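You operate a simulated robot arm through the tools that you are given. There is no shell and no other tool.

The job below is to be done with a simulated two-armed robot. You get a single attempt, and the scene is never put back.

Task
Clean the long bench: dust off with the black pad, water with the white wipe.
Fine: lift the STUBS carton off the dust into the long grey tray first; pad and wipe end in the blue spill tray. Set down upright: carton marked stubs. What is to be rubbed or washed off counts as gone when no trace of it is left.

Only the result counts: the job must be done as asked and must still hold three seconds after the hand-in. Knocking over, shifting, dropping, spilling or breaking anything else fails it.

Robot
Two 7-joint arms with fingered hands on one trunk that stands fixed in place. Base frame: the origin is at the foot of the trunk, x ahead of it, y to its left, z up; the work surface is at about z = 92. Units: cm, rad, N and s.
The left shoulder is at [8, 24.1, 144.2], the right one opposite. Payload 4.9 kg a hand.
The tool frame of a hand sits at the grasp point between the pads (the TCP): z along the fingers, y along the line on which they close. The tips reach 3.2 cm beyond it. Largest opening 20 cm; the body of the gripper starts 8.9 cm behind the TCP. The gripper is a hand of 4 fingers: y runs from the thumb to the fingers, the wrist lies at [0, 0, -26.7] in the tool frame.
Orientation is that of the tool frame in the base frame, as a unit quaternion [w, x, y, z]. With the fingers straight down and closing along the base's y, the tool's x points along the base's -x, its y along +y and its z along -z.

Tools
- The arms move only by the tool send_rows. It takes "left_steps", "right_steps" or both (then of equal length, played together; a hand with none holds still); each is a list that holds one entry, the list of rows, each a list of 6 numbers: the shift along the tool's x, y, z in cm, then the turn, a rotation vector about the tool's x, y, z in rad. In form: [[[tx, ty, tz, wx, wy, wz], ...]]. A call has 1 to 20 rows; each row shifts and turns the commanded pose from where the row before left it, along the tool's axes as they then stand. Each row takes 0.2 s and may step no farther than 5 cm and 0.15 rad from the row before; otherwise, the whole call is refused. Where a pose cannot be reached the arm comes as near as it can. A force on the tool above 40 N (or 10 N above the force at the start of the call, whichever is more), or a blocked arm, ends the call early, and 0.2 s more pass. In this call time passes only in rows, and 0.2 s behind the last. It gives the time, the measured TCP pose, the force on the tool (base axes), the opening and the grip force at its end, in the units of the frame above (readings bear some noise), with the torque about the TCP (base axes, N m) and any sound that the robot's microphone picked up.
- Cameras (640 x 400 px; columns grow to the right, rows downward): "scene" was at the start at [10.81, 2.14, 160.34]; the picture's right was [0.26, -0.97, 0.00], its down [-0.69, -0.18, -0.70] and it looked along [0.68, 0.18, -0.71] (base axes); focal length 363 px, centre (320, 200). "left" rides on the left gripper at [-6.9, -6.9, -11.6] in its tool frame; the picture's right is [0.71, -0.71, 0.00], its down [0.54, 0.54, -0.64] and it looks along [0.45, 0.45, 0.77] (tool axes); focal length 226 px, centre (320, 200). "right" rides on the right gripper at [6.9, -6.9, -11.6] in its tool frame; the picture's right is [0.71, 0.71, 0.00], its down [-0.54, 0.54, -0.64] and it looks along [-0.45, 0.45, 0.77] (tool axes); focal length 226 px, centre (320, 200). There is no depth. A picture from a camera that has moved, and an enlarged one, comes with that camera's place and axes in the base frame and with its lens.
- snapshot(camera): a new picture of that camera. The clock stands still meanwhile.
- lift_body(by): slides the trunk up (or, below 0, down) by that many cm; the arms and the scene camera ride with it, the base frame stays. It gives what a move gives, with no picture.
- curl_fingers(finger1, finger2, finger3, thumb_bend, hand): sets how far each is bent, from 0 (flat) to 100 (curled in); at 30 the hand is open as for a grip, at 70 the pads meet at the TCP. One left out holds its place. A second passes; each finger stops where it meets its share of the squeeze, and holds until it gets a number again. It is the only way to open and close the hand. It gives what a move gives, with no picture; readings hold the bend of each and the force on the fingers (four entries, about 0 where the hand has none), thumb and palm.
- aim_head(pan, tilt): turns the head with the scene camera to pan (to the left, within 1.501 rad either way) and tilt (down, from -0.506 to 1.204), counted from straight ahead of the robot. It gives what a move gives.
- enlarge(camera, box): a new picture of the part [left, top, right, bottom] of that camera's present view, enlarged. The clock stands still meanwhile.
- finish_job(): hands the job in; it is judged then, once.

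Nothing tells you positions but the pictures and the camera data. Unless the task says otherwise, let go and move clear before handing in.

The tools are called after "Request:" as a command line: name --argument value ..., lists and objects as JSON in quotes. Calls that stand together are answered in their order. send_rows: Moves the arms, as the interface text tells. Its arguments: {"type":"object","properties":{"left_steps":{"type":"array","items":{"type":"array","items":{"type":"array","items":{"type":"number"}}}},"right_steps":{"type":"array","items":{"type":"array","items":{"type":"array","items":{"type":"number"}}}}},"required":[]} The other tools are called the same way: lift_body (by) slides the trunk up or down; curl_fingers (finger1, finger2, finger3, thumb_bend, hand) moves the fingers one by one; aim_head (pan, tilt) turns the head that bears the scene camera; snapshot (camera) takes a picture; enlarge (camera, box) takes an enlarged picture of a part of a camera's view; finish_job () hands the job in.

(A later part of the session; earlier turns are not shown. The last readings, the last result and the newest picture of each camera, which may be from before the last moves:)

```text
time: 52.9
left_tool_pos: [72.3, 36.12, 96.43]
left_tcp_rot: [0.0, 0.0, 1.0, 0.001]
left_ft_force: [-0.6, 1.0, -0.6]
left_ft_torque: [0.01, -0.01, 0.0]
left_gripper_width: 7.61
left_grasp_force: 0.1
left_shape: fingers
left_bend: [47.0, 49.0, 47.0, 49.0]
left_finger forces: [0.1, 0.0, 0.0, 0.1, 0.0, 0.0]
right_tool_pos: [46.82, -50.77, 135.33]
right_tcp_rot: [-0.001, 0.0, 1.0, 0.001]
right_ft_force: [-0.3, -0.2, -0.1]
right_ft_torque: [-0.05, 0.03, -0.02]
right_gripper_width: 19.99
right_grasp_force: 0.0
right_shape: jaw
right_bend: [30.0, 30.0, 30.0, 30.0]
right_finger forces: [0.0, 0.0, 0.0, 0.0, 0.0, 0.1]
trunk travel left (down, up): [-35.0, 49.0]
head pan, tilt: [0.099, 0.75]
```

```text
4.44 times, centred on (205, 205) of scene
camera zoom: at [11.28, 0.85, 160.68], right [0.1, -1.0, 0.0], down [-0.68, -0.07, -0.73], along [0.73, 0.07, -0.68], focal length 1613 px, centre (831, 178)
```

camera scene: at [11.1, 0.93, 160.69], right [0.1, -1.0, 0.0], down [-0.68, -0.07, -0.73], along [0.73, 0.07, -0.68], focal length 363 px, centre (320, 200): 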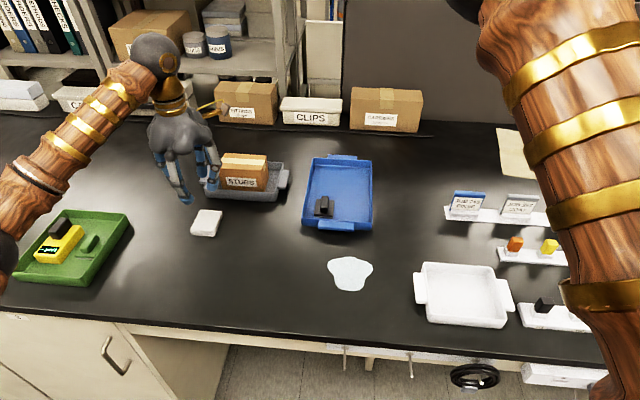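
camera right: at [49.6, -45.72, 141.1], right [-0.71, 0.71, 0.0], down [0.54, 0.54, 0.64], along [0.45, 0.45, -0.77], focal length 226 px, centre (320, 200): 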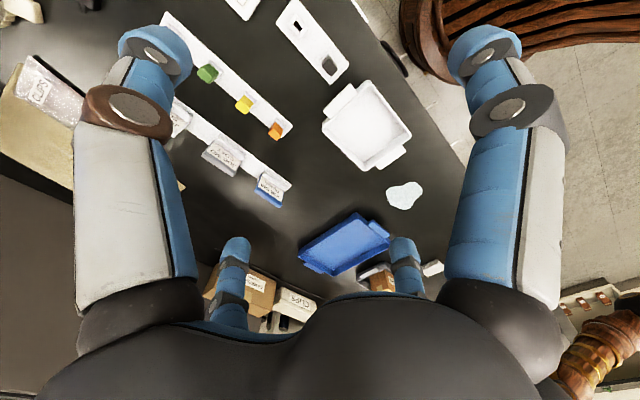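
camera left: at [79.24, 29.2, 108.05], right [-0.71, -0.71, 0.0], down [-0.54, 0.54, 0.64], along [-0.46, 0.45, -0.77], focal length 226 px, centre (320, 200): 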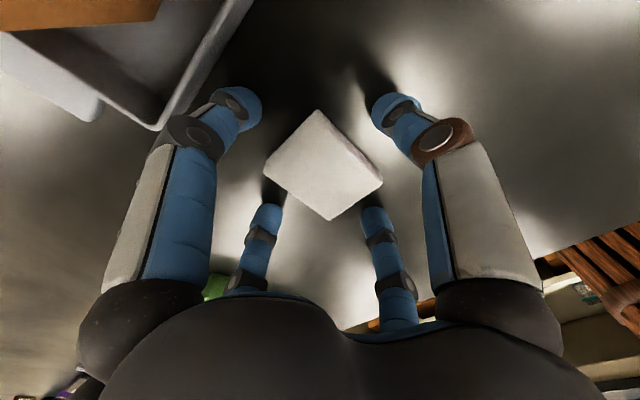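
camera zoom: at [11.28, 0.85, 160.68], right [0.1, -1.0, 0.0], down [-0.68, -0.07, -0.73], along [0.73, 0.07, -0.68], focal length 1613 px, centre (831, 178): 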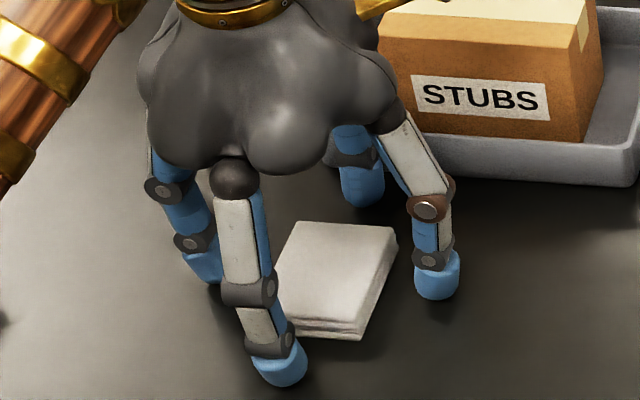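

The wipe is centred between the fingers. I lower to z≈95.9 and close all four gently.

Request:
send_rows --left_steps '[[[0, 0, 0.5, 0, 0, 0]]]'

Request:
curl_fingers --hand "left" --finger1 56 --finger2 59 --finger3 56 --thumb_bend 59

Request:
enlarge --camera "scene" --box '[145, 160, 265, 250]'

Request:
snapshot --camera "left"

```text
time: 53.3
left_tool_pos: [72.3, 36.04, 96.23]
left_tcp_rot: [0.001, 0.0, 1.0, 0.0]
left_ft_force: [1.6, 1.6, 19.0]
left_ft_torque: [-0.14, 0.3, 0.01]
left_gripper_width: 7.59
left_grasp_force: 8.9
left_shape: fingers
left_bend: [47.0, 49.0, 47.0, 49.0]
left_finger forces: [0.1, 5.1, 4.9, 0.0, 8.0, 0.0]
right_tool_pos: [46.59, -51.01, 135.42]
right_tcp_rot: [0.001, 0.0, 1.0, 0.0]
right_ft_force: [-0.4, -0.6, -0.1]
right_ft_torque: [0.02, 0.0, 0.0]
right_gripper_width: 20.02
right_grasp_force: 0.1
right_shape: jaw
right_bend: [30.0, 30.0, 30.0, 30.0]
right_finger forces: [0.0, 0.0, 0.0, 0.1, 0.0, 0.0]
trunk travel left (down, up): [-35.0, 49.0]
head pan, tilt: [0.099, 0.75]
```

```text
time: 54.3
left_tool_pos: [72.05, 35.99, 96.41]
left_tcp_rot: [0.002, -0.001, 1.0, 0.001]
left_ft_force: [-5.3, 0.8, 34.5]
left_ft_torque: [0.01, 2.52, -0.09]
left_gripper_width: 4.37
left_grasp_force: 18.7
left_shape: fingers
left_bend: [56.0, 58.0, 49.0, 59.0]
left_finger forces: [0.1, 1.3, 34.4, 0.0, 1.1, 0.1]
right_tool_pos: [46.35, -50.97, 135.35]
right_tcp_rot: [0.003, 0.0, 1.0, 0.002]
right_ft_force: [0.7, -0.8, -1.3]
right_ft_torque: [-0.04, 0.01, 0.0]
right_gripper_width: 20.01
right_grasp_force: 0.0
right_shape: jaw
right_bend: [30.0, 30.0, 30.0, 30.0]
right_finger forces: [0.1, 0.1, 0.0, 0.1, 0.1, 0.1]
trunk travel left (down, up): [-35.0, 49.0]
head pan, tilt: [0.099, 0.75]
```

```text
4.44 times, centred on (205, 205) of scene
camera zoom: at [10.77, 0.65, 160.73], right [0.1, -1.0, 0.0], down [-0.68, -0.07, -0.73], along [0.73, 0.07, -0.68], focal length 1613 px, centre (831, 178)
```

zoom: 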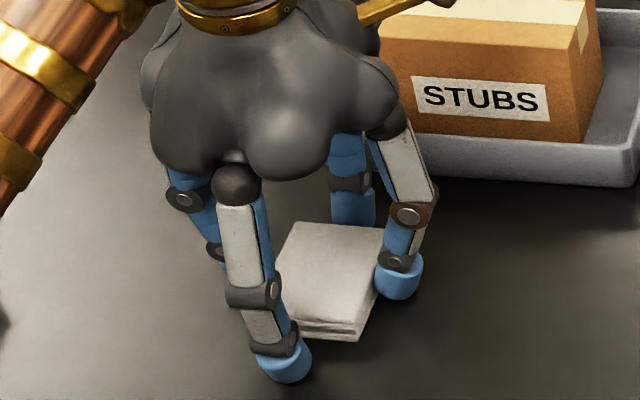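

```text
taken
camera left: at [78.93, 29.07, 107.97], right [-0.71, -0.71, 0.0], down [-0.54, 0.54, 0.64], along [-0.45, 0.46, -0.77], focal length 226 px, centre (320, 200)
```

left: 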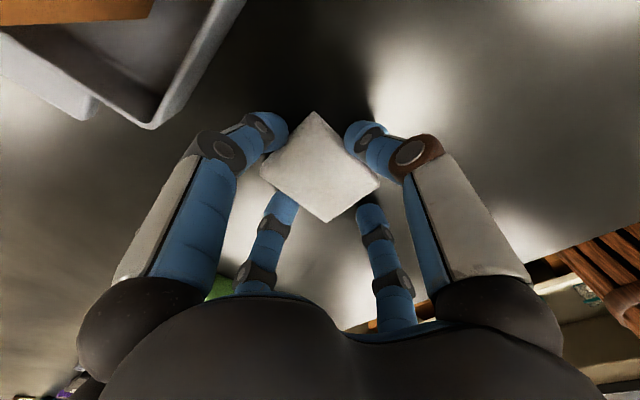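

Finger tips reach lower than I assumed (about 4.2 cm at this bend); finger 3 is jammed on the bench. I back finger 3 off and rise 0.5 cm.

Request:
curl_fingers --hand "left" --finger3 47 --finger1 52 --finger2 54 --thumb_bend 54

Request:
send_rows --left_steps '[[[0, 0, -0.3, 0, 0, 0], [0, 0, -0.2, 0, 0, 0]]]'

Request:
enlarge --camera "scene" --box '[145, 160, 265, 250]'

```text
time: 55.3
left_tool_pos: [72.21, 36.0, 96.23]
left_tcp_rot: [0.002, 0.0, 1.0, 0.0]
left_ft_force: [3.0, 1.1, 34.3]
left_ft_torque: [-0.06, 0.41, 0.04]
left_gripper_width: 5.53
left_grasp_force: 17.3
left_shape: fingers
left_bend: [53.0, 55.0, 48.0, 54.0]
left_finger forces: [9.5, 4.0, 15.8, 0.0, 4.9, 0.0]
right_tool_pos: [46.51, -51.03, 135.37]
right_tcp_rot: [0.001, 0.0, 1.0, 0.001]
right_ft_force: [-0.4, 0.0, 0.5]
right_ft_torque: [-0.04, 0.01, 0.0]
right_gripper_width: 20.01
right_grasp_force: 0.0
right_shape: jaw
right_bend: [30.0, 30.0, 30.0, 30.0]
right_finger forces: [0.1, 0.1, 0.0, 0.1, 0.0, 0.1]
trunk travel left (down, up): [-35.0, 49.0]
head pan, tilt: [0.099, 0.75]
```

```text
time: 55.9
left_tool_pos: [72.19, 36.03, 96.19]
left_tcp_rot: [-0.002, 0.001, 1.0, 0.0]
left_ft_force: [-1.2, -0.4, 4.7]
left_ft_torque: [0.01, -0.16, 0.0]
left_gripper_width: 5.58
left_grasp_force: 1.7
left_shape: fingers
left_bend: [53.0, 54.0, 47.0, 54.0]
left_finger forces: [4.2, 0.8, 0.0, 0.1, 0.1, 0.0]
right_tool_pos: [46.79, -50.82, 135.34]
right_tcp_rot: [-0.001, 0.0, 1.0, 0.0]
right_ft_force: [0.1, 0.6, -0.6]
right_ft_torque: [0.06, -0.02, 0.01]
right_gripper_width: 19.97
right_grasp_force: 0.1
right_shape: jaw
right_bend: [30.0, 30.0, 30.0, 30.0]
right_finger forces: [0.0, 0.0, 0.0, 0.0, 0.0, 0.1]
trunk travel left (down, up): [-35.0, 49.0]
head pan, tilt: [0.099, 0.75]
```

```text
4.44 times, centred on (205, 205) of scene
camera zoom: at [11.15, 0.8, 160.64], right [0.1, -1.0, 0.0], down [-0.68, -0.07, -0.73], along [0.73, 0.07, -0.68], focal length 1613 px, centre (831, 178)
```

zoom: 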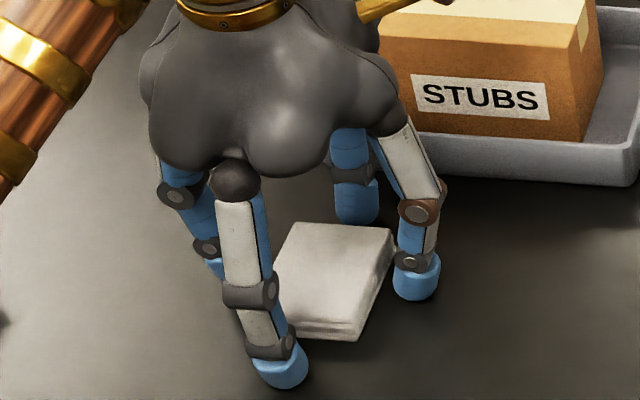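

Request:
send_rows --left_steps '[[[0, 0, -0.2, 0, 0, 0]]]'

Request:
curl_fingers --hand "left" --finger1 52 --finger2 57 --finger3 52 --thumb_bend 57

```text
time: 56.3
left_tool_pos: [72.35, 36.1, 96.6]
left_tcp_rot: [-0.001, 0.0, 1.0, 0.0]
left_ft_force: [-0.2, -1.0, -0.7]
left_ft_torque: [0.02, -0.03, 0.02]
left_gripper_width: 5.78
left_grasp_force: 0.0
left_shape: fingers
left_bend: [52.0, 54.0, 47.0, 54.0]
left_finger forces: [0.0, 0.1, 0.1, 0.0, 0.0, 0.0]
right_tool_pos: [46.81, -50.86, 135.21]
right_tcp_rot: [0.0, -0.001, 1.0, 0.001]
right_ft_force: [-0.8, 0.2, -0.3]
right_ft_torque: [0.0, -0.02, 0.02]
right_gripper_width: 19.95
right_grasp_force: 0.0
right_shape: jaw
right_bend: [30.0, 30.0, 30.0, 30.0]
right_finger forces: [0.0, 0.0, 0.0, 0.0, 0.0, 0.0]
trunk travel left (down, up): [-35.0, 49.0]
head pan, tilt: [0.099, 0.75]
```

```text
time: 57.3
left_tool_pos: [72.36, 36.04, 96.68]
left_tcp_rot: [0.0, 0.0, 1.0, 0.0]
left_ft_force: [-0.4, 0.5, 0.1]
left_ft_torque: [0.02, -0.01, 0.03]
left_gripper_width: 5.48
left_grasp_force: 0.1
left_shape: fingers
left_bend: [52.0, 56.0, 52.0, 56.0]
left_finger forces: [0.0, 0.0, 0.0, 0.0, 0.1, 0.0]
right_tool_pos: [46.83, -50.84, 135.25]
right_tcp_rot: [0.0, 0.001, 1.0, 0.0]
right_ft_force: [-0.3, -0.1, 0.1]
right_ft_torque: [-0.02, 0.02, 0.02]
right_gripper_width: 20.01
right_grasp_force: 0.1
right_shape: jaw
right_bend: [30.0, 30.0, 30.0, 30.0]
right_finger forces: [0.1, 0.0, 0.1, 0.0, 0.0, 0.0]
trunk travel left (down, up): [-35.0, 49.0]
head pan, tilt: [0.099, 0.75]
```

All free now at z=96.65. I close the y pair first.

Request:
curl_fingers --hand "left" --finger2 62 --thumb_bend 62

Request:
enlarge --camera "scene" --box '[145, 160, 265, 250]'

Request:
enlarge --camera "left" --box '[220, 80, 420, 240]'

```text
time: 58.3
left_tool_pos: [72.33, 36.11, 96.62]
left_tcp_rot: [0.0, 0.0, 1.0, 0.0]
left_ft_force: [0.6, -0.7, 0.6]
left_ft_torque: [0.01, -0.01, 0.02]
left_gripper_width: 4.98
left_grasp_force: 5.3
left_shape: fingers
left_bend: [52.0, 59.0, 52.0, 60.0]
left_finger forces: [0.1, 5.0, 0.0, 0.0, 5.4, 0.1]
right_tool_pos: [46.82, -50.88, 135.34]
right_tcp_rot: [0.0, 0.001, 1.0, 0.0]
right_ft_force: [1.0, -0.8, -0.2]
right_ft_torque: [-0.03, 0.0, -0.01]
right_gripper_width: 20.0
right_grasp_force: 0.0
right_shape: jaw
right_bend: [30.0, 30.0, 30.0, 30.0]
right_finger forces: [0.0, 0.0, 0.1, 0.0, 0.0, 0.0]
trunk travel left (down, up): [-35.0, 49.0]
head pan, tilt: [0.099, 0.75]
```

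```text
4.44 times, centred on (205, 205) of scene
camera zoom: at [11.23, 0.83, 160.68], right [0.1, -1.0, 0.0], down [-0.68, -0.07, -0.73], along [0.73, 0.07, -0.68], focal length 1613 px, centre (831, 178)
```

zoom: 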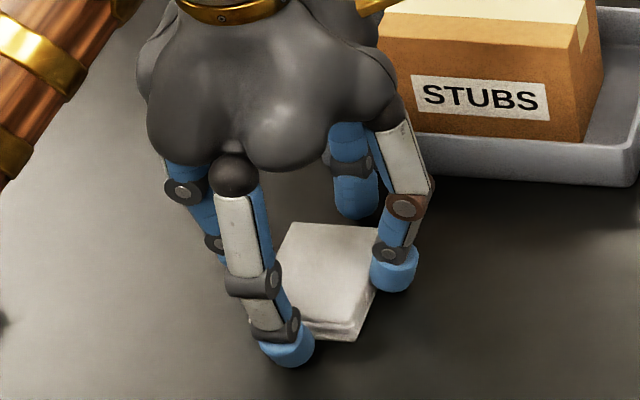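

```text
2.50 times, centred on (320, 160) of left
camera zoom: at [79.22, 29.16, 108.3], right [-0.71, -0.71, 0.0], down [-0.54, 0.54, 0.64], along [-0.45, 0.45, -0.77], focal length 565 px, centre (320, 300)
```

zoom: 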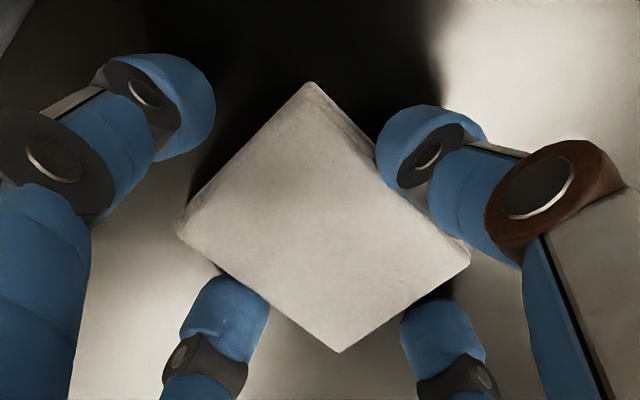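

The y pair holds at about 5 N. I add fingers 1 and 3, then a small test lift.

Request:
curl_fingers --hand "left" --finger1 59 --finger2 65 --finger3 59 --thumb_bend 65

Request:
send_rows --left_steps '[[[0, 0, -0.5, 0, 0, 0], [0, 0, -1, 0, 0, 0], [0, 0, -1, 0, 0, 0]]]'

Request:
enlarge --camera "scene" --box '[145, 160, 265, 250]'

Request:
enlarge --camera "left" --box '[220, 80, 420, 240]'

```text
time: 59.3
left_tool_pos: [72.41, 35.96, 96.64]
left_tcp_rot: [0.001, 0.001, 1.0, 0.001]
left_ft_force: [0.1, -0.6, 2.9]
left_ft_torque: [-0.01, 0.04, 0.05]
left_gripper_width: 3.9
left_grasp_force: 12.6
left_shape: fingers
left_bend: [57.0, 59.0, 55.0, 61.0]
left_finger forces: [2.4, 7.8, 5.9, 0.0, 9.6, 0.0]
right_tool_pos: [46.78, -50.89, 135.34]
right_tcp_rot: [0.0, -0.001, 1.0, 0.001]
right_ft_force: [0.9, -0.2, 0.1]
right_ft_torque: [-0.01, 0.01, -0.03]
right_gripper_width: 19.98
right_grasp_force: 0.1
right_shape: jaw
right_bend: [30.0, 30.0, 30.0, 30.0]
right_finger forces: [0.1, 0.0, 0.1, 0.0, 0.0, 0.0]
trunk travel left (down, up): [-35.0, 49.0]
head pan, tilt: [0.099, 0.75]
```

```text
time: 60.1
left_tool_pos: [72.27, 36.15, 99.15]
left_tcp_rot: [0.0, 0.0, 1.0, 0.0]
left_ft_force: [0.3, -0.1, 0.5]
left_ft_torque: [0.0, -0.02, 0.01]
left_gripper_width: 3.91
left_grasp_force: 12.5
left_shape: fingers
left_bend: [57.0, 59.0, 55.0, 61.0]
left_finger forces: [2.6, 7.7, 5.7, 0.0, 9.2, 0.1]
right_tool_pos: [46.68, -50.85, 135.33]
right_tcp_rot: [0.0, 0.0, 1.0, 0.001]
right_ft_force: [0.0, -0.3, 0.0]
right_ft_torque: [0.02, -0.03, -0.03]
right_gripper_width: 20.0
right_grasp_force: 0.0
right_shape: jaw
right_bend: [30.0, 30.0, 30.0, 30.0]
right_finger forces: [0.0, 0.1, 0.1, 0.0, 0.0, 0.0]
trunk travel left (down, up): [-35.0, 49.0]
head pan, tilt: [0.099, 0.75]
```

```text
4.44 times, centred on (205, 205) of scene
camera zoom: at [11.23, 0.84, 160.68], right [0.1, -1.0, 0.0], down [-0.68, -0.07, -0.73], along [0.73, 0.07, -0.68], focal length 1613 px, centre (831, 178)
```

zoom: 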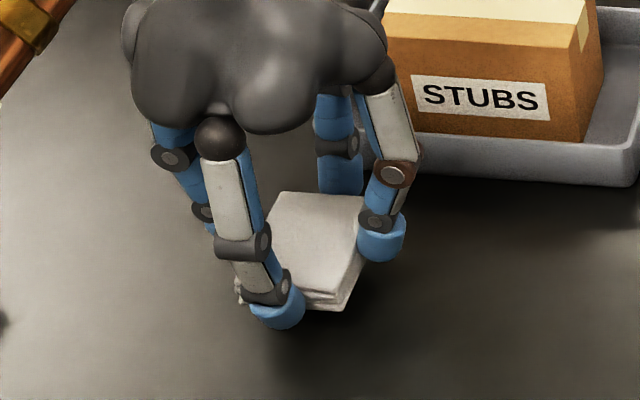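

```text
2.50 times, centred on (320, 160) of left
camera zoom: at [79.2, 29.19, 110.76], right [-0.71, -0.71, 0.0], down [-0.54, 0.54, 0.64], along [-0.45, 0.45, -0.77], focal length 565 px, centre (320, 300)
```

zoom: 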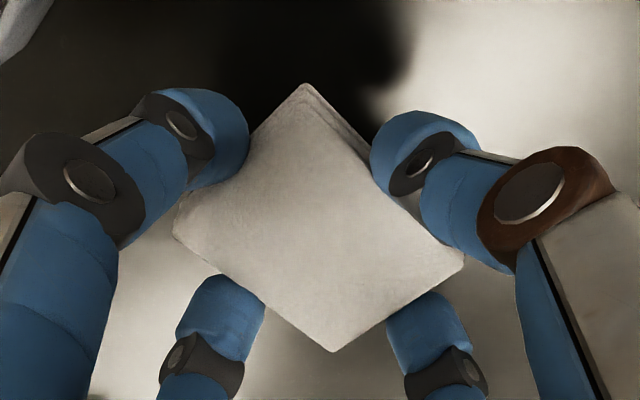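

The wipe is held level. I raise and carry it to the puddle's near-left side, then lower just above the bench.

Request:
send_rows --left_steps '[[[0, 0, -2, 0, 0, 0], [0, 0, -2, 0, 0, 0], [1.43, -3.21, 0, 0, 0, 0], [1.43, -3.21, 0, 0, 0, 0], [1.43, -3.21, 0, 0, 0, 0], [1.43, -3.21, 0, 0, 0, 0], [1.43, -3.21, 0, 0, 0, 0], [1.43, -3.21, 0, 0, 0, 0], [1.43, -3.21, 0, 0, 0, 0], [1.43, -3.21, 0, 0, 0, 0], [1.43, -3.21, 0, 0, 0, 0], [1.43, -3.0, 0, 0, 0, 0], [0, 0, 2.5, 0, 0, 0], [0, 0, 2, 0, 0, 0], [0, 0, 1.4, 0, 0, 0]]]'

Request:
snapshot --camera "scene"

Request:
enlarge --camera "scene" --box '[270, 190, 430, 310]'

```text
time: 63.3
left_tool_pos: [57.98, 4.09, 97.16]
left_tcp_rot: [0.0, -0.001, 1.0, 0.001]
left_ft_force: [-0.8, -0.2, 0.4]
left_ft_torque: [-0.02, 0.0, 0.0]
left_gripper_width: 3.9
left_grasp_force: 13.0
left_shape: fingers
left_bend: [57.0, 59.0, 55.0, 61.0]
left_finger forces: [2.6, 7.7, 5.6, 0.1, 9.1, 0.1]
right_tool_pos: [46.84, -50.87, 135.24]
right_tcp_rot: [0.0, 0.0, 1.0, 0.0]
right_ft_force: [-0.3, 0.1, 0.6]
right_ft_torque: [0.01, 0.01, 0.03]
right_gripper_width: 20.0
right_grasp_force: 0.1
right_shape: jaw
right_bend: [30.0, 30.0, 30.0, 30.0]
right_finger forces: [0.0, 0.0, 0.0, 0.1, 0.1, 0.1]
trunk travel left (down, up): [-35.0, 49.0]
head pan, tilt: [0.099, 0.75]
```

```text
taken
camera scene: at [11.23, 0.78, 160.69], right [0.1, -1.0, 0.0], down [-0.68, -0.07, -0.73], along [0.73, 0.07, -0.68], focal length 363 px, centre (320, 200)
```

scene: 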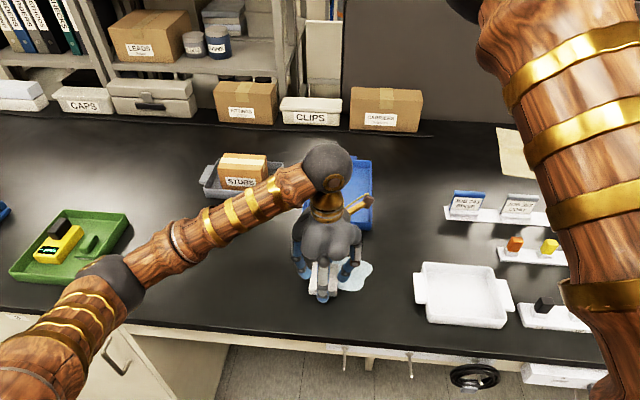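

```text
3.33 times, centred on (350, 250) of scene
camera zoom: at [11.23, 0.78, 160.69], right [0.1, -1.0, 0.0], down [-0.68, -0.07, -0.73], along [0.73, 0.07, -0.68], focal length 1210 px, centre (220, 33)
```

zoom: 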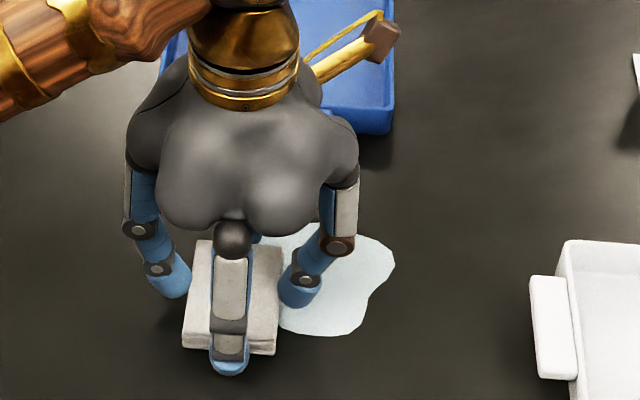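

Request:
send_rows --left_steps '[[[0, 0, 0.3, 0, 0, 0], [0, 0, 0.25, 0, 0, 0], [0, 0, 0.1, 0, 0, 0]]]'

```text
time: 64.1
left_tool_pos: [58.07, 4.21, 96.54]
left_tcp_rot: [-0.001, 0.0, 1.0, 0.0]
left_ft_force: [0.8, -0.9, 4.8]
left_ft_torque: [0.12, 0.0, 0.01]
left_gripper_width: 3.93
left_grasp_force: 13.1
left_shape: fingers
left_bend: [57.0, 59.0, 55.0, 61.0]
left_finger forces: [2.7, 7.8, 5.6, 0.1, 9.5, 0.1]
right_tool_pos: [46.76, -50.85, 135.35]
right_tcp_rot: [0.0, 0.0, 1.0, 0.0]
right_ft_force: [-0.8, -0.4, -1.1]
right_ft_torque: [0.0, 0.01, -0.01]
right_gripper_width: 19.97
right_grasp_force: 0.0
right_shape: jaw
right_bend: [30.0, 30.0, 30.0, 30.0]
right_finger forces: [0.0, 0.1, 0.0, 0.0, 0.1, 0.1]
trunk travel left (down, up): [-35.0, 49.0]
head pan, tilt: [0.099, 0.75]
```

Contact at about 5 N. I stroke the first strip.

Request:
send_rows --left_steps '[[[-1.3, 0, 0, 0, 0, 0], [-1.3, 0, 0, 0, 0, 0], [-1.3, 0, 0, 0, 0, 0], [-1.3, 0, 0, 0, 0, 0], [-1.3, 0, 0, 0, 0, 0]]]'

Request:
enlarge --camera "scene" --box '[270, 190, 430, 310]'

```text
time: 65.3
left_tool_pos: [64.39, 4.25, 96.72]
left_tcp_rot: [0.001, 0.001, 1.0, 0.0]
left_ft_force: [-5.5, 0.3, 6.8]
left_ft_torque: [0.16, 0.28, 0.09]
left_gripper_width: 3.91
left_grasp_force: 13.8
left_shape: fingers
left_bend: [58.0, 59.0, 55.0, 61.0]
left_finger forces: [1.8, 8.6, 7.5, 0.1, 9.0, 0.1]
right_tool_pos: [46.7, -50.95, 135.38]
right_tcp_rot: [0.0, 0.0, 1.0, 0.0]
right_ft_force: [-0.2, -0.1, -0.1]
right_ft_torque: [-0.01, 0.0, 0.0]
right_gripper_width: 20.03
right_grasp_force: 0.0
right_shape: jaw
right_bend: [30.0, 30.0, 30.0, 30.0]
right_finger forces: [0.0, 0.0, 0.0, 0.0, 0.1, 0.0]
trunk travel left (down, up): [-35.0, 49.0]
head pan, tilt: [0.099, 0.75]
```

```text
3.33 times, centred on (350, 250) of scene
camera zoom: at [11.11, 0.81, 160.69], right [0.1, -1.0, 0.0], down [-0.68, -0.07, -0.73], along [0.73, 0.07, -0.68], focal length 1210 px, centre (220, 33)
```

zoom: 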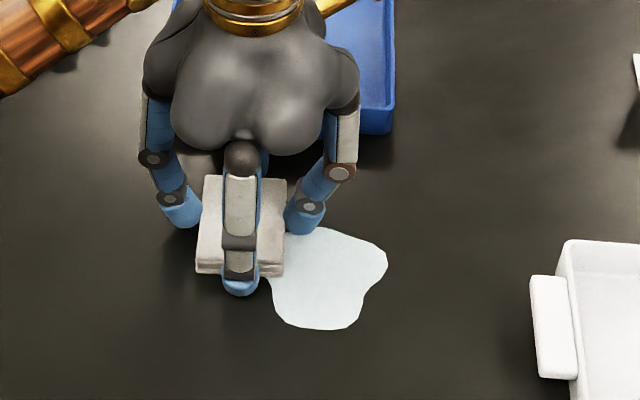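

The water under the wipe disappears. I continue with overlapping strips.

Request:
send_rows --left_steps '[[[0, -1.25, 0, 0, 0, 0], [0, -1.25, 0, 0, 0, 0], [1.4, 0, 0, 0, 0, 0], [1.4, 0, 0, 0, 0, 0], [1.4, 0, 0, 0, 0, 0], [1.4, 0, 0, 0, 0, 0], [1.4, 0, 0, 0, 0, 0], [0, -1.25, 0, 0, 0, 0], [0, -1.25, 0, 0, 0, 0], [-1.4, 0, 0, 0, 0, 0], [-1.4, 0, 0, 0, 0, 0], [-1.4, 0, 0, 0, 0, 0], [-1.4, 0, 0, 0, 0, 0], [-1.4, 0, 0, 0, 0, 0]]]'

Request:
enlarge --camera "scene" --box '[270, 190, 430, 310]'

```text
time: 68.3
left_tool_pos: [64.45, -0.74, 96.56]
left_tcp_rot: [0.0, -0.001, 1.0, 0.0]
left_ft_force: [-4.3, 0.6, 5.3]
left_ft_torque: [0.16, 0.24, 0.11]
left_gripper_width: 3.9
left_grasp_force: 14.0
left_shape: fingers
left_bend: [58.0, 58.0, 55.0, 62.0]
left_finger forces: [2.0, 8.2, 7.3, 0.1, 9.4, 0.1]
right_tool_pos: [46.72, -50.8, 135.42]
right_tcp_rot: [0.0, 0.0, 1.0, 0.0]
right_ft_force: [0.5, -0.7, 0.1]
right_ft_torque: [-0.01, 0.01, 0.01]
right_gripper_width: 20.03
right_grasp_force: 0.1
right_shape: jaw
right_bend: [30.0, 30.0, 30.0, 30.0]
right_finger forces: [0.0, 0.1, 0.0, 0.1, 0.1, 0.1]
trunk travel left (down, up): [-35.0, 49.0]
head pan, tilt: [0.099, 0.75]
```

```text
3.33 times, centred on (350, 250) of scene
camera zoom: at [11.15, 0.81, 160.69], right [0.1, -1.0, 0.0], down [-0.68, -0.07, -0.73], along [0.73, 0.07, -0.68], focal length 1210 px, centre (220, 33)
```

zoom: 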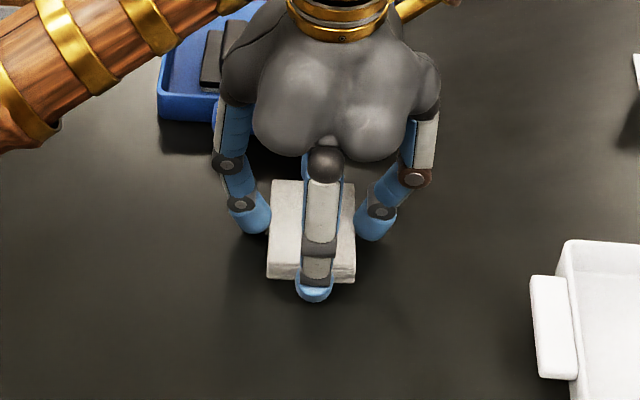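

Nearly all is gone; I cover the remaining right-hand area with two more strips.

Request:
send_rows --left_steps '[[[0, -1.25, 0, 0, 0, 0], [0, -1.25, 0, 0, 0, 0], [1.4, 0, 0, 0, 0, 0], [1.4, 0, 0, 0, 0, 0], [1.4, 0, 0, 0, 0, 0], [1.4, 0, 0, 0, 0, 0], [1.4, 0, 0, 0, 0, 0], [0, -1.25, 0, 0, 0, 0], [0, -1.25, 0, 0, 0, 0], [-1.4, 0, 0, 0, 0, 0], [-1.4, 0, 0, 0, 0, 0], [-1.4, 0, 0, 0, 0, 0], [-1.4, 0, 0, 0, 0, 0], [-1.4, 0, 0, 0, 0, 0]]]'

Request:
send_rows --left_steps '[[[0, 0, -2, 0, 0, 0], [0, 0, -3, 0, 0, 0], [0, 0, -3, 0, 0, 0], [0, 3.5, 0, 0, 0, 0], [0, 3.5, 0, 0, 0, 0], [0, 3.5, 0, 0, 0, 0], [0, 3.5, 0, 0, 0, 0], [0, 3.5, 0, 0, 0, 0], [0, 3.5, 0, 0, 0, 0]]]'

Request:
enlarge --camera "scene" --box '[270, 190, 430, 310]'

Request:
snapshot --camera "scene"

```text
time: 71.3
left_tool_pos: [64.54, -5.63, 96.55]
left_tcp_rot: [0.001, 0.0, 1.0, 0.0]
left_ft_force: [-0.4, 1.2, 1.1]
left_ft_torque: [0.07, -0.01, 0.06]
left_gripper_width: 3.89
left_grasp_force: 13.4
left_shape: fingers
left_bend: [57.0, 58.0, 55.0, 62.0]
left_finger forces: [2.6, 7.8, 6.1, 0.0, 9.2, 0.0]
right_tool_pos: [46.82, -50.93, 135.43]
right_tcp_rot: [0.0, 0.0, 1.0, 0.0]
right_ft_force: [-0.3, 0.3, -0.1]
right_ft_torque: [0.01, -0.02, -0.02]
right_gripper_width: 19.99
right_grasp_force: 0.1
right_shape: jaw
right_bend: [30.0, 30.0, 30.0, 30.0]
right_finger forces: [0.0, 0.0, 0.0, 0.0, 0.0, 0.0]
trunk travel left (down, up): [-35.0, 49.0]
head pan, tilt: [0.099, 0.75]
```

```text
time: 73.3
left_tool_pos: [64.55, 15.39, 104.62]
left_tcp_rot: [0.0, 0.0, 1.0, 0.0]
left_ft_force: [-0.3, -0.4, -0.1]
left_ft_torque: [0.0, -0.01, 0.02]
left_gripper_width: 3.85
left_grasp_force: 12.4
left_shape: fingers
left_bend: [57.0, 58.0, 55.0, 62.0]
left_finger forces: [2.8, 7.6, 5.3, 0.0, 9.2, 0.1]
right_tool_pos: [46.7, -50.75, 135.28]
right_tcp_rot: [0.0, 0.0, 1.0, -0.001]
right_ft_force: [-0.2, 0.9, 1.2]
right_ft_torque: [0.02, 0.0, 0.01]
right_gripper_width: 19.97
right_grasp_force: 0.0
right_shape: jaw
right_bend: [30.0, 30.0, 30.0, 30.0]
right_finger forces: [0.0, 0.0, 0.1, 0.0, 0.1, 0.1]
trunk travel left (down, up): [-35.0, 49.0]
head pan, tilt: [0.099, 0.75]
```

```text
3.33 times, centred on (350, 250) of scene
camera zoom: at [11.17, 0.99, 160.68], right [0.1, -1.0, 0.0], down [-0.68, -0.07, -0.73], along [0.73, 0.07, -0.68], focal length 1210 px, centre (220, 33)
```

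zoom: 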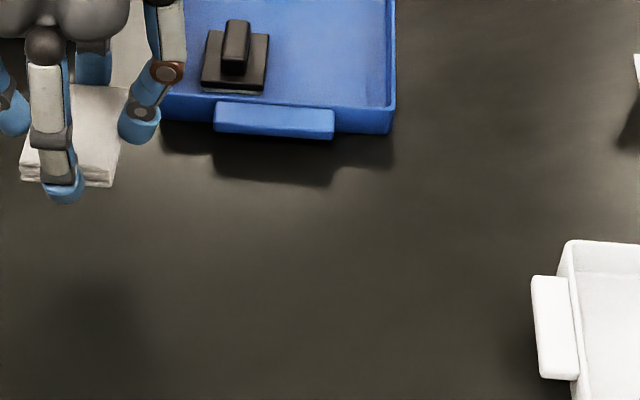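

```text
taken
camera scene: at [11.17, 0.99, 160.68], right [0.1, -1.0, 0.0], down [-0.68, -0.07, -0.73], along [0.73, 0.07, -0.68], focal length 363 px, centre (320, 200)
```

scene: 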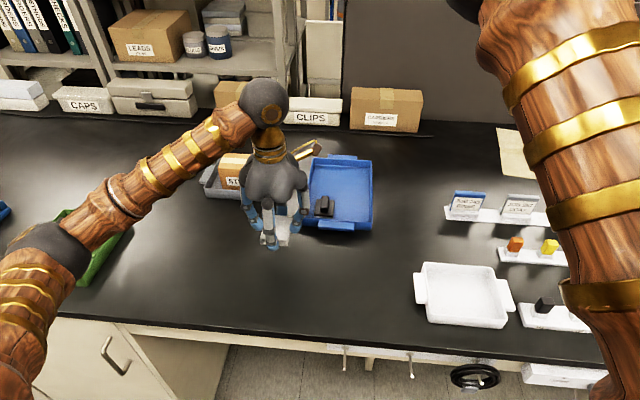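

Water looks completely gone. I check the bench at high zoom and the tray for the wipe's placement.

Request:
enlarge --camera "scene" --box '[310, 245, 400, 305]'

Request:
enlarge --camera "scene" --box '[240, 235, 330, 300]'

Request:
enlarge --camera "scene" --box '[290, 140, 390, 240]'

```text
6.67 times, centred on (355, 275) of scene
camera zoom: at [11.17, 0.99, 160.68], right [0.1, -1.0, 0.0], down [-0.68, -0.07, -0.73], along [0.73, 0.07, -0.68], focal length 2420 px, centre (87, -300)
```

zoom: 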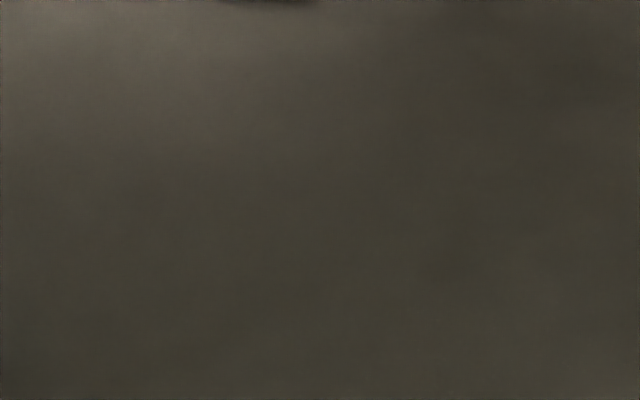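

```text
6.15 times, centred on (285, 268) of scene
camera zoom: at [11.17, 0.99, 160.68], right [0.1, -1.0, 0.0], down [-0.68, -0.07, -0.73], along [0.73, 0.07, -0.68], focal length 2234 px, centre (535, -215)
```

zoom: 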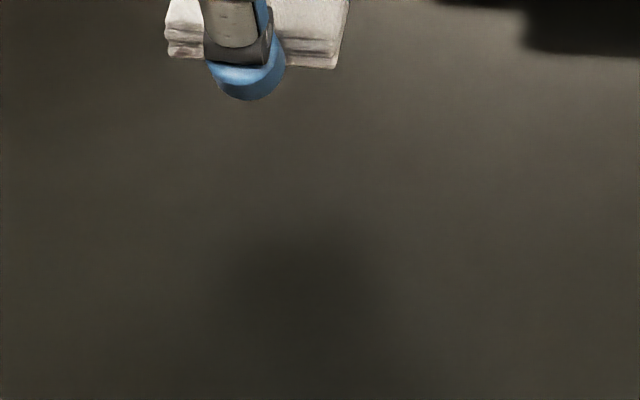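

```text
4.00 times, centred on (340, 190) of scene
camera zoom: at [11.17, 0.99, 160.68], right [0.1, -1.0, 0.0], down [-0.68, -0.07, -0.73], along [0.73, 0.07, -0.68], focal length 1452 px, centre (240, 240)
```

zoom: 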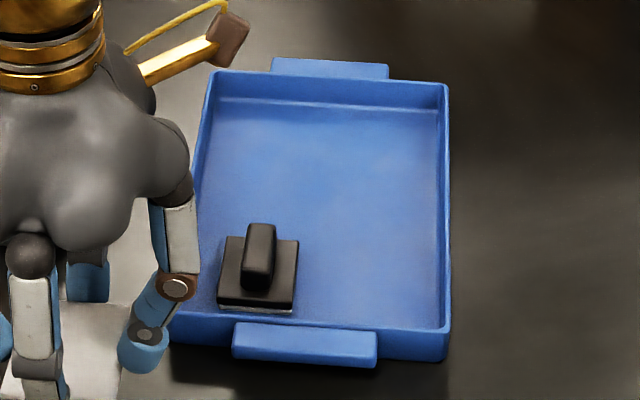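

Both areas are clean; the dark patch is just the hand's shadow. I carry the wipe into the blue tray, aiming for (88, 1), clear of the pad.

Request:
send_rows --left_steps '[[[-2, -1.2, -0.5, 0, 0, 0], [-3.3, -2.05, 0, 0, 0, 0], [-3.3, -2.05, 0, 0, 0, 0], [-3.3, -2.05, 0, 0, 0, 0], [-3.3, -2.05, 0, 0, 0, 0], [-3.3, -2.05, 0, 0, 0, 0], [-3.3, -2.05, 0, 0, 0, 0], [-1.6, -0.9, 0, 0, 0, 0]]]'

Request:
enlarge --camera "scene" --box '[270, 100, 410, 240]'

Request:
snapshot --camera "left"

```text
time: 75.1
left_tool_pos: [87.82, 0.73, 104.94]
left_tcp_rot: [-0.001, 0.001, 1.0, 0.001]
left_ft_force: [-0.5, -0.2, 0.3]
left_ft_torque: [-0.02, -0.01, -0.04]
left_gripper_width: 3.87
left_grasp_force: 12.0
left_shape: fingers
left_bend: [57.0, 58.0, 56.0, 62.0]
left_finger forces: [2.9, 7.7, 5.0, 0.0, 9.0, 0.0]
right_tool_pos: [46.81, -50.88, 135.35]
right_tcp_rot: [0.0, 0.0, 1.0, 0.0]
right_ft_force: [0.0, 0.2, -0.3]
right_ft_torque: [0.0, 0.0, -0.02]
right_gripper_width: 19.97
right_grasp_force: 0.1
right_shape: jaw
right_bend: [30.0, 30.0, 30.0, 30.0]
right_finger forces: [0.0, 0.1, 0.1, 0.0, 0.0, 0.0]
trunk travel left (down, up): [-35.0, 49.0]
head pan, tilt: [0.099, 0.75]
```

```text
2.86 times, centred on (340, 170) of scene
camera zoom: at [11.23, 0.77, 160.67], right [0.1, -1.0, 0.0], down [-0.68, -0.07, -0.73], along [0.73, 0.07, -0.68], focal length 1037 px, centre (263, 286)
```

zoom: 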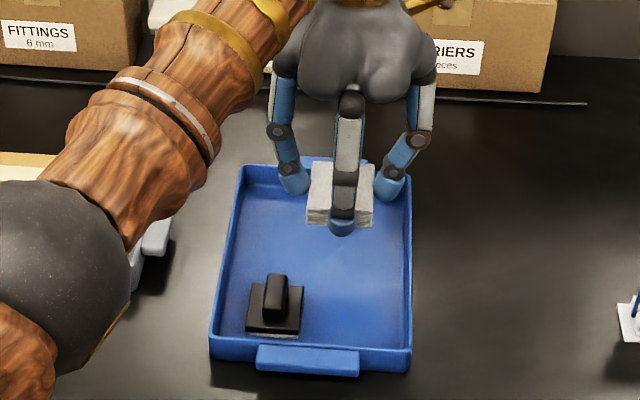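

```text
taken
camera left: at [94.78, -6.23, 116.62], right [-0.71, -0.71, 0.0], down [-0.54, 0.54, 0.64], along [-0.46, 0.46, -0.76], focal length 226 px, centre (320, 200)
```

left: 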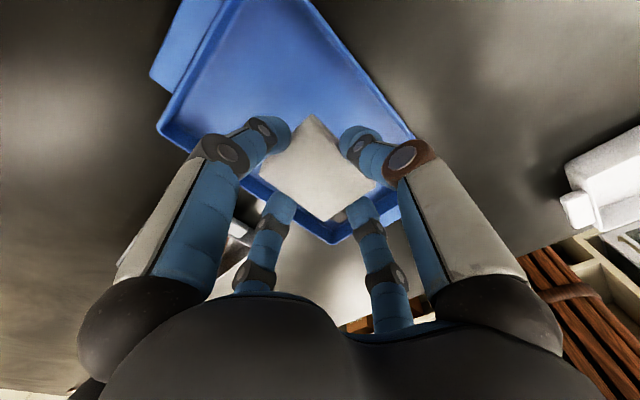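

Position is good; I shift 0.6 cm toward the tray's middle and lower.

Request:
send_rows --left_steps '[[[-0.2, 0.6, 2.5, 0, 0, 0], [0, 0, 2.5, 0, 0, 0], [0, 0, 1.7, 0, 0, 0], [0, 0, 0.8, 0, 0, 0]]]'

Request:
enlarge --camera "scene" --box '[270, 100, 410, 240]'

```text
time: 76.1
left_tool_pos: [88.14, 1.55, 97.44]
left_tcp_rot: [0.001, 0.0, 1.0, 0.0]
left_ft_force: [0.5, 0.7, 0.5]
left_ft_torque: [0.0, 0.01, 0.02]
left_gripper_width: 3.88
left_grasp_force: 12.3
left_shape: fingers
left_bend: [57.0, 58.0, 56.0, 62.0]
left_finger forces: [3.0, 7.7, 5.0, 0.0, 8.9, 0.0]
right_tool_pos: [46.88, -50.82, 135.24]
right_tcp_rot: [0.0, 0.0, 1.0, 0.0]
right_ft_force: [-0.4, 0.7, -0.5]
right_ft_torque: [-0.01, 0.02, 0.01]
right_gripper_width: 20.01
right_grasp_force: 0.1
right_shape: jaw
right_bend: [30.0, 30.0, 30.0, 30.0]
right_finger forces: [0.0, 0.0, 0.1, 0.0, 0.1, 0.0]
trunk travel left (down, up): [-35.0, 49.0]
head pan, tilt: [0.099, 0.75]
```

```text
2.86 times, centred on (340, 170) of scene
camera zoom: at [11.27, 0.81, 160.68], right [0.1, -1.0, 0.0], down [-0.68, -0.07, -0.73], along [0.73, 0.07, -0.68], focal length 1037 px, centre (263, 286)
```

zoom: 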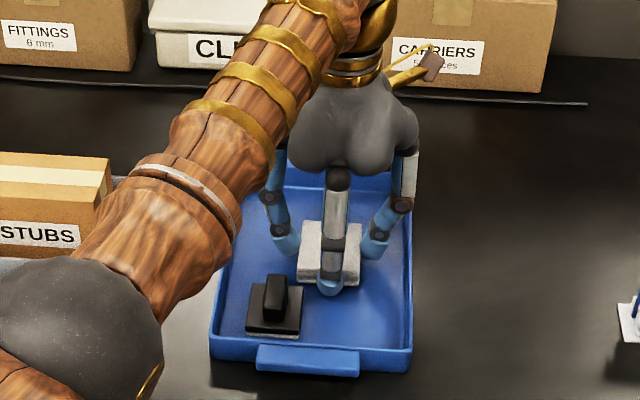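

Request:
send_rows --left_steps '[[[-0.7, -0.3, 0, 0, 0, 0], [0, 0, 0.25, 0, 0, 0], [0, 0, 0.15, 0, 0, 0]]]'

```text
time: 76.9
left_tool_pos: [88.83, 1.21, 97.13]
left_tcp_rot: [0.0, 0.0, 1.0, 0.0]
left_ft_force: [-0.2, -0.2, -0.5]
left_ft_torque: [-0.02, 0.02, 0.05]
left_gripper_width: 3.9
left_grasp_force: 12.2
left_shape: fingers
left_bend: [57.0, 58.0, 56.0, 62.0]
left_finger forces: [2.8, 7.7, 4.9, 0.0, 9.0, 0.0]
right_tool_pos: [46.76, -50.89, 135.37]
right_tcp_rot: [0.0, -0.001, 1.0, 0.001]
right_ft_force: [0.0, 0.8, 0.3]
right_ft_torque: [-0.02, 0.02, -0.01]
right_gripper_width: 20.01
right_grasp_force: 0.0
right_shape: jaw
right_bend: [30.0, 30.0, 30.0, 30.0]
right_finger forces: [0.0, 0.0, 0.0, 0.0, 0.1, 0.0]
trunk travel left (down, up): [-35.0, 49.0]
head pan, tilt: [0.099, 0.75]
```

Request:
send_rows --left_steps '[[[0, 0, 0.15, 0, 0, 0], [0, 0, 0.1, 0, 0, 0]]]'

```text
time: 77.5
left_tool_pos: [88.72, 1.21, 96.98]
left_tcp_rot: [0.0, 0.001, 1.0, 0.0]
left_ft_force: [1.6, -0.7, 1.9]
left_ft_torque: [0.08, 0.02, 0.01]
left_gripper_width: 3.89
left_grasp_force: 13.3
left_shape: fingers
left_bend: [57.0, 58.0, 56.0, 62.0]
left_finger forces: [3.2, 7.8, 5.1, 0.0, 9.3, 0.0]
right_tool_pos: [46.78, -50.85, 135.29]
right_tcp_rot: [0.0, 0.001, 1.0, -0.001]
right_ft_force: [0.0, -0.2, 0.5]
right_ft_torque: [0.0, 0.01, 0.0]
right_gripper_width: 19.97
right_grasp_force: 0.1
right_shape: jaw
right_bend: [30.0, 30.0, 30.0, 30.0]
right_finger forces: [0.1, 0.0, 0.0, 0.0, 0.0, 0.0]
trunk travel left (down, up): [-35.0, 49.0]
head pan, tilt: [0.099, 0.75]
```

Wipe touches the floor. I open the fingers slightly.

Request:
curl_fingers --hand "left" --finger1 53 --finger2 54 --finger3 52 --thumb_bend 56

Request:
enlarge --camera "scene" --box '[270, 100, 410, 240]'

Request:
enlarge --camera "left" --box '[220, 80, 420, 240]'

```text
time: 78.5
left_tool_pos: [88.75, 1.14, 96.98]
left_tcp_rot: [0.0, 0.0, 1.0, 0.0]
left_ft_force: [-0.2, 0.7, 0.2]
left_ft_torque: [-0.02, 0.0, 0.0]
left_gripper_width: 5.27
left_grasp_force: 0.1
left_shape: fingers
left_bend: [53.0, 54.0, 52.0, 56.0]
left_finger forces: [0.0, 0.1, 0.1, 0.0, 0.1, 0.0]
right_tool_pos: [46.8, -50.89, 135.25]
right_tcp_rot: [0.0, 0.0, 1.0, 0.0]
right_ft_force: [-0.4, 0.4, 0.7]
right_ft_torque: [-0.02, 0.01, 0.0]
right_gripper_width: 19.98
right_grasp_force: 0.1
right_shape: jaw
right_bend: [30.0, 30.0, 30.0, 30.0]
right_finger forces: [0.1, 0.0, 0.1, 0.0, 0.0, 0.0]
trunk travel left (down, up): [-35.0, 49.0]
head pan, tilt: [0.099, 0.75]
```

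```text
2.86 times, centred on (340, 170) of scene
camera zoom: at [11.24, 0.82, 160.68], right [0.1, -1.0, 0.0], down [-0.68, -0.07, -0.73], along [0.73, 0.07, -0.68], focal length 1037 px, centre (263, 286)
```

zoom: 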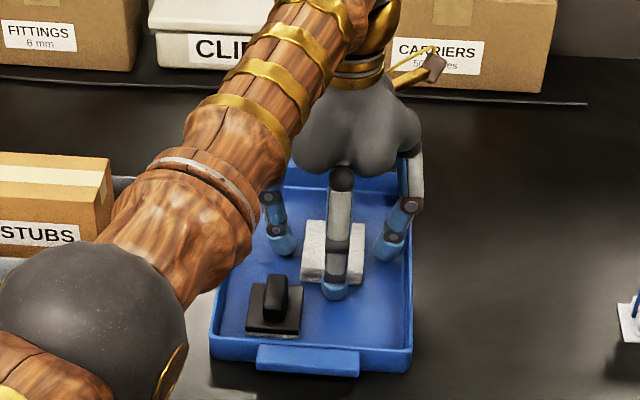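

```text
2.50 times, centred on (320, 160) of left
camera zoom: at [95.7, -5.78, 108.55], right [-0.71, -0.71, 0.0], down [-0.54, 0.54, 0.64], along [-0.45, 0.45, -0.77], focal length 565 px, centre (320, 300)
```

zoom: 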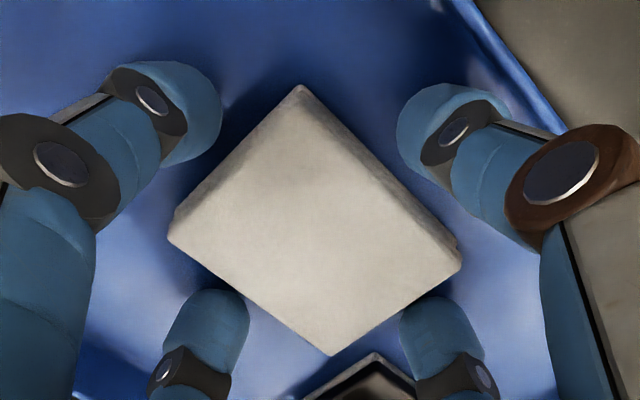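

The wipe lies flat in the tray with all fingers clear. I rise straight up, then retract the left arm and take a final look.

Request:
send_rows --left_steps '[[[0, 0, -1, 0, 0, 0], [0, 0, -3, 0, 0, 0], [0, 0, -4, 0, 0, 0], [0, 0, -4, 0, 0, 0], [0, 0, -3, 0, 0, 0], [3, 2, -1, 0, 0, 0], [3.2, 2.5, 0, 0, 0, 0], [3.2, 2.5, 0, 0, 0, 0], [3.2, 2.5, 0, 0, 0, 0], [3.2, 2.5, 0, 0, 0, 0], [3.2, 2.5, 0, 0, 0, 0], [3.2, 2.5, 0, 0, 0, 0], [3.2, 2.5, 0, 0, 0, 0], [3.2, 2.5, 0, 0, 0, 0], [3.2, 2.5, 0, 0, 0, 0], [1, 3.5, 0, 0, 0, 0], [0, 3.5, 0, 0, 0, 0], [0, 3.5, 0, 0, 0, 0]]]'

Request:
snapshot --camera "scene"

Request:
enlarge --camera "scene" --box '[190, 130, 400, 260]'

Request:
enlarge --camera "scene" --box '[230, 220, 410, 330]'

```text
time: 82.3
left_tool_pos: [55.89, 36.01, 113.02]
left_tcp_rot: [0.0, 0.001, 1.0, -0.001]
left_ft_force: [0.3, 0.3, 0.0]
left_ft_torque: [0.0, -0.01, 0.01]
left_gripper_width: 5.31
left_grasp_force: 0.1
left_shape: fingers
left_bend: [53.0, 54.0, 52.0, 56.0]
left_finger forces: [0.0, 0.1, 0.0, 0.1, 0.0, 0.0]
right_tool_pos: [46.72, -50.75, 135.45]
right_tcp_rot: [0.001, 0.0, 1.0, -0.001]
right_ft_force: [-0.2, -0.4, -0.2]
right_ft_torque: [-0.03, -0.04, -0.02]
right_gripper_width: 19.99
right_grasp_force: 0.0
right_shape: jaw
right_bend: [30.0, 30.0, 30.0, 30.0]
right_finger forces: [0.0, 0.1, 0.0, 0.0, 0.0, 0.1]
trunk travel left (down, up): [-35.0, 49.0]
head pan, tilt: [0.099, 0.75]
```

```text
taken
camera scene: at [11.13, 0.98, 160.69], right [0.1, -1.0, 0.0], down [-0.68, -0.07, -0.73], along [0.73, 0.07, -0.68], focal length 363 px, centre (320, 200)
```

scene: 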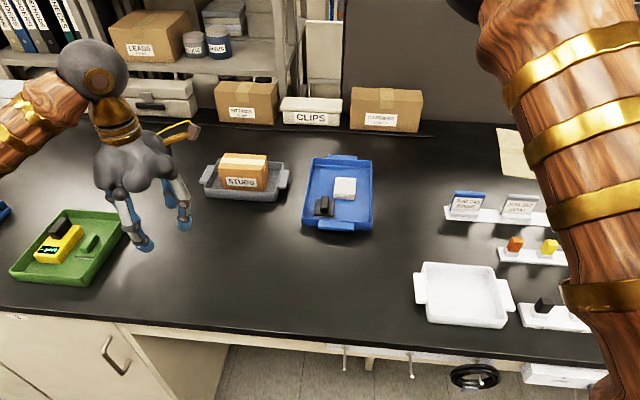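

```text
3.05 times, centred on (295, 195) of scene
camera zoom: at [11.13, 0.98, 160.69], right [0.1, -1.0, 0.0], down [-0.68, -0.07, -0.73], along [0.73, 0.07, -0.68], focal length 1106 px, centre (396, 215)
```

zoom: 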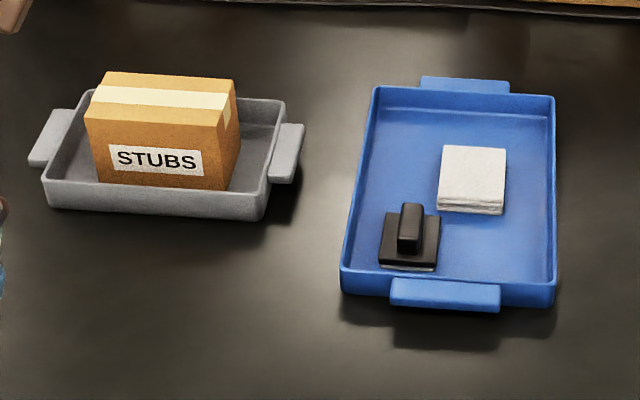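

```text
3.56 times, centred on (320, 275) of scene
camera zoom: at [11.13, 0.98, 160.69], right [0.1, -1.0, 0.0], down [-0.68, -0.07, -0.73], along [0.73, 0.07, -0.68], focal length 1291 px, centre (320, -67)
```

zoom: 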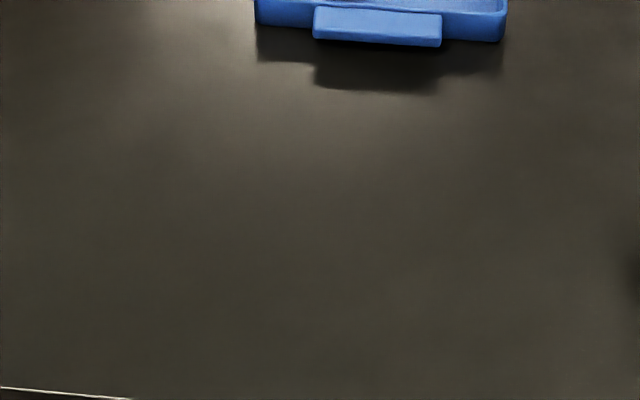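

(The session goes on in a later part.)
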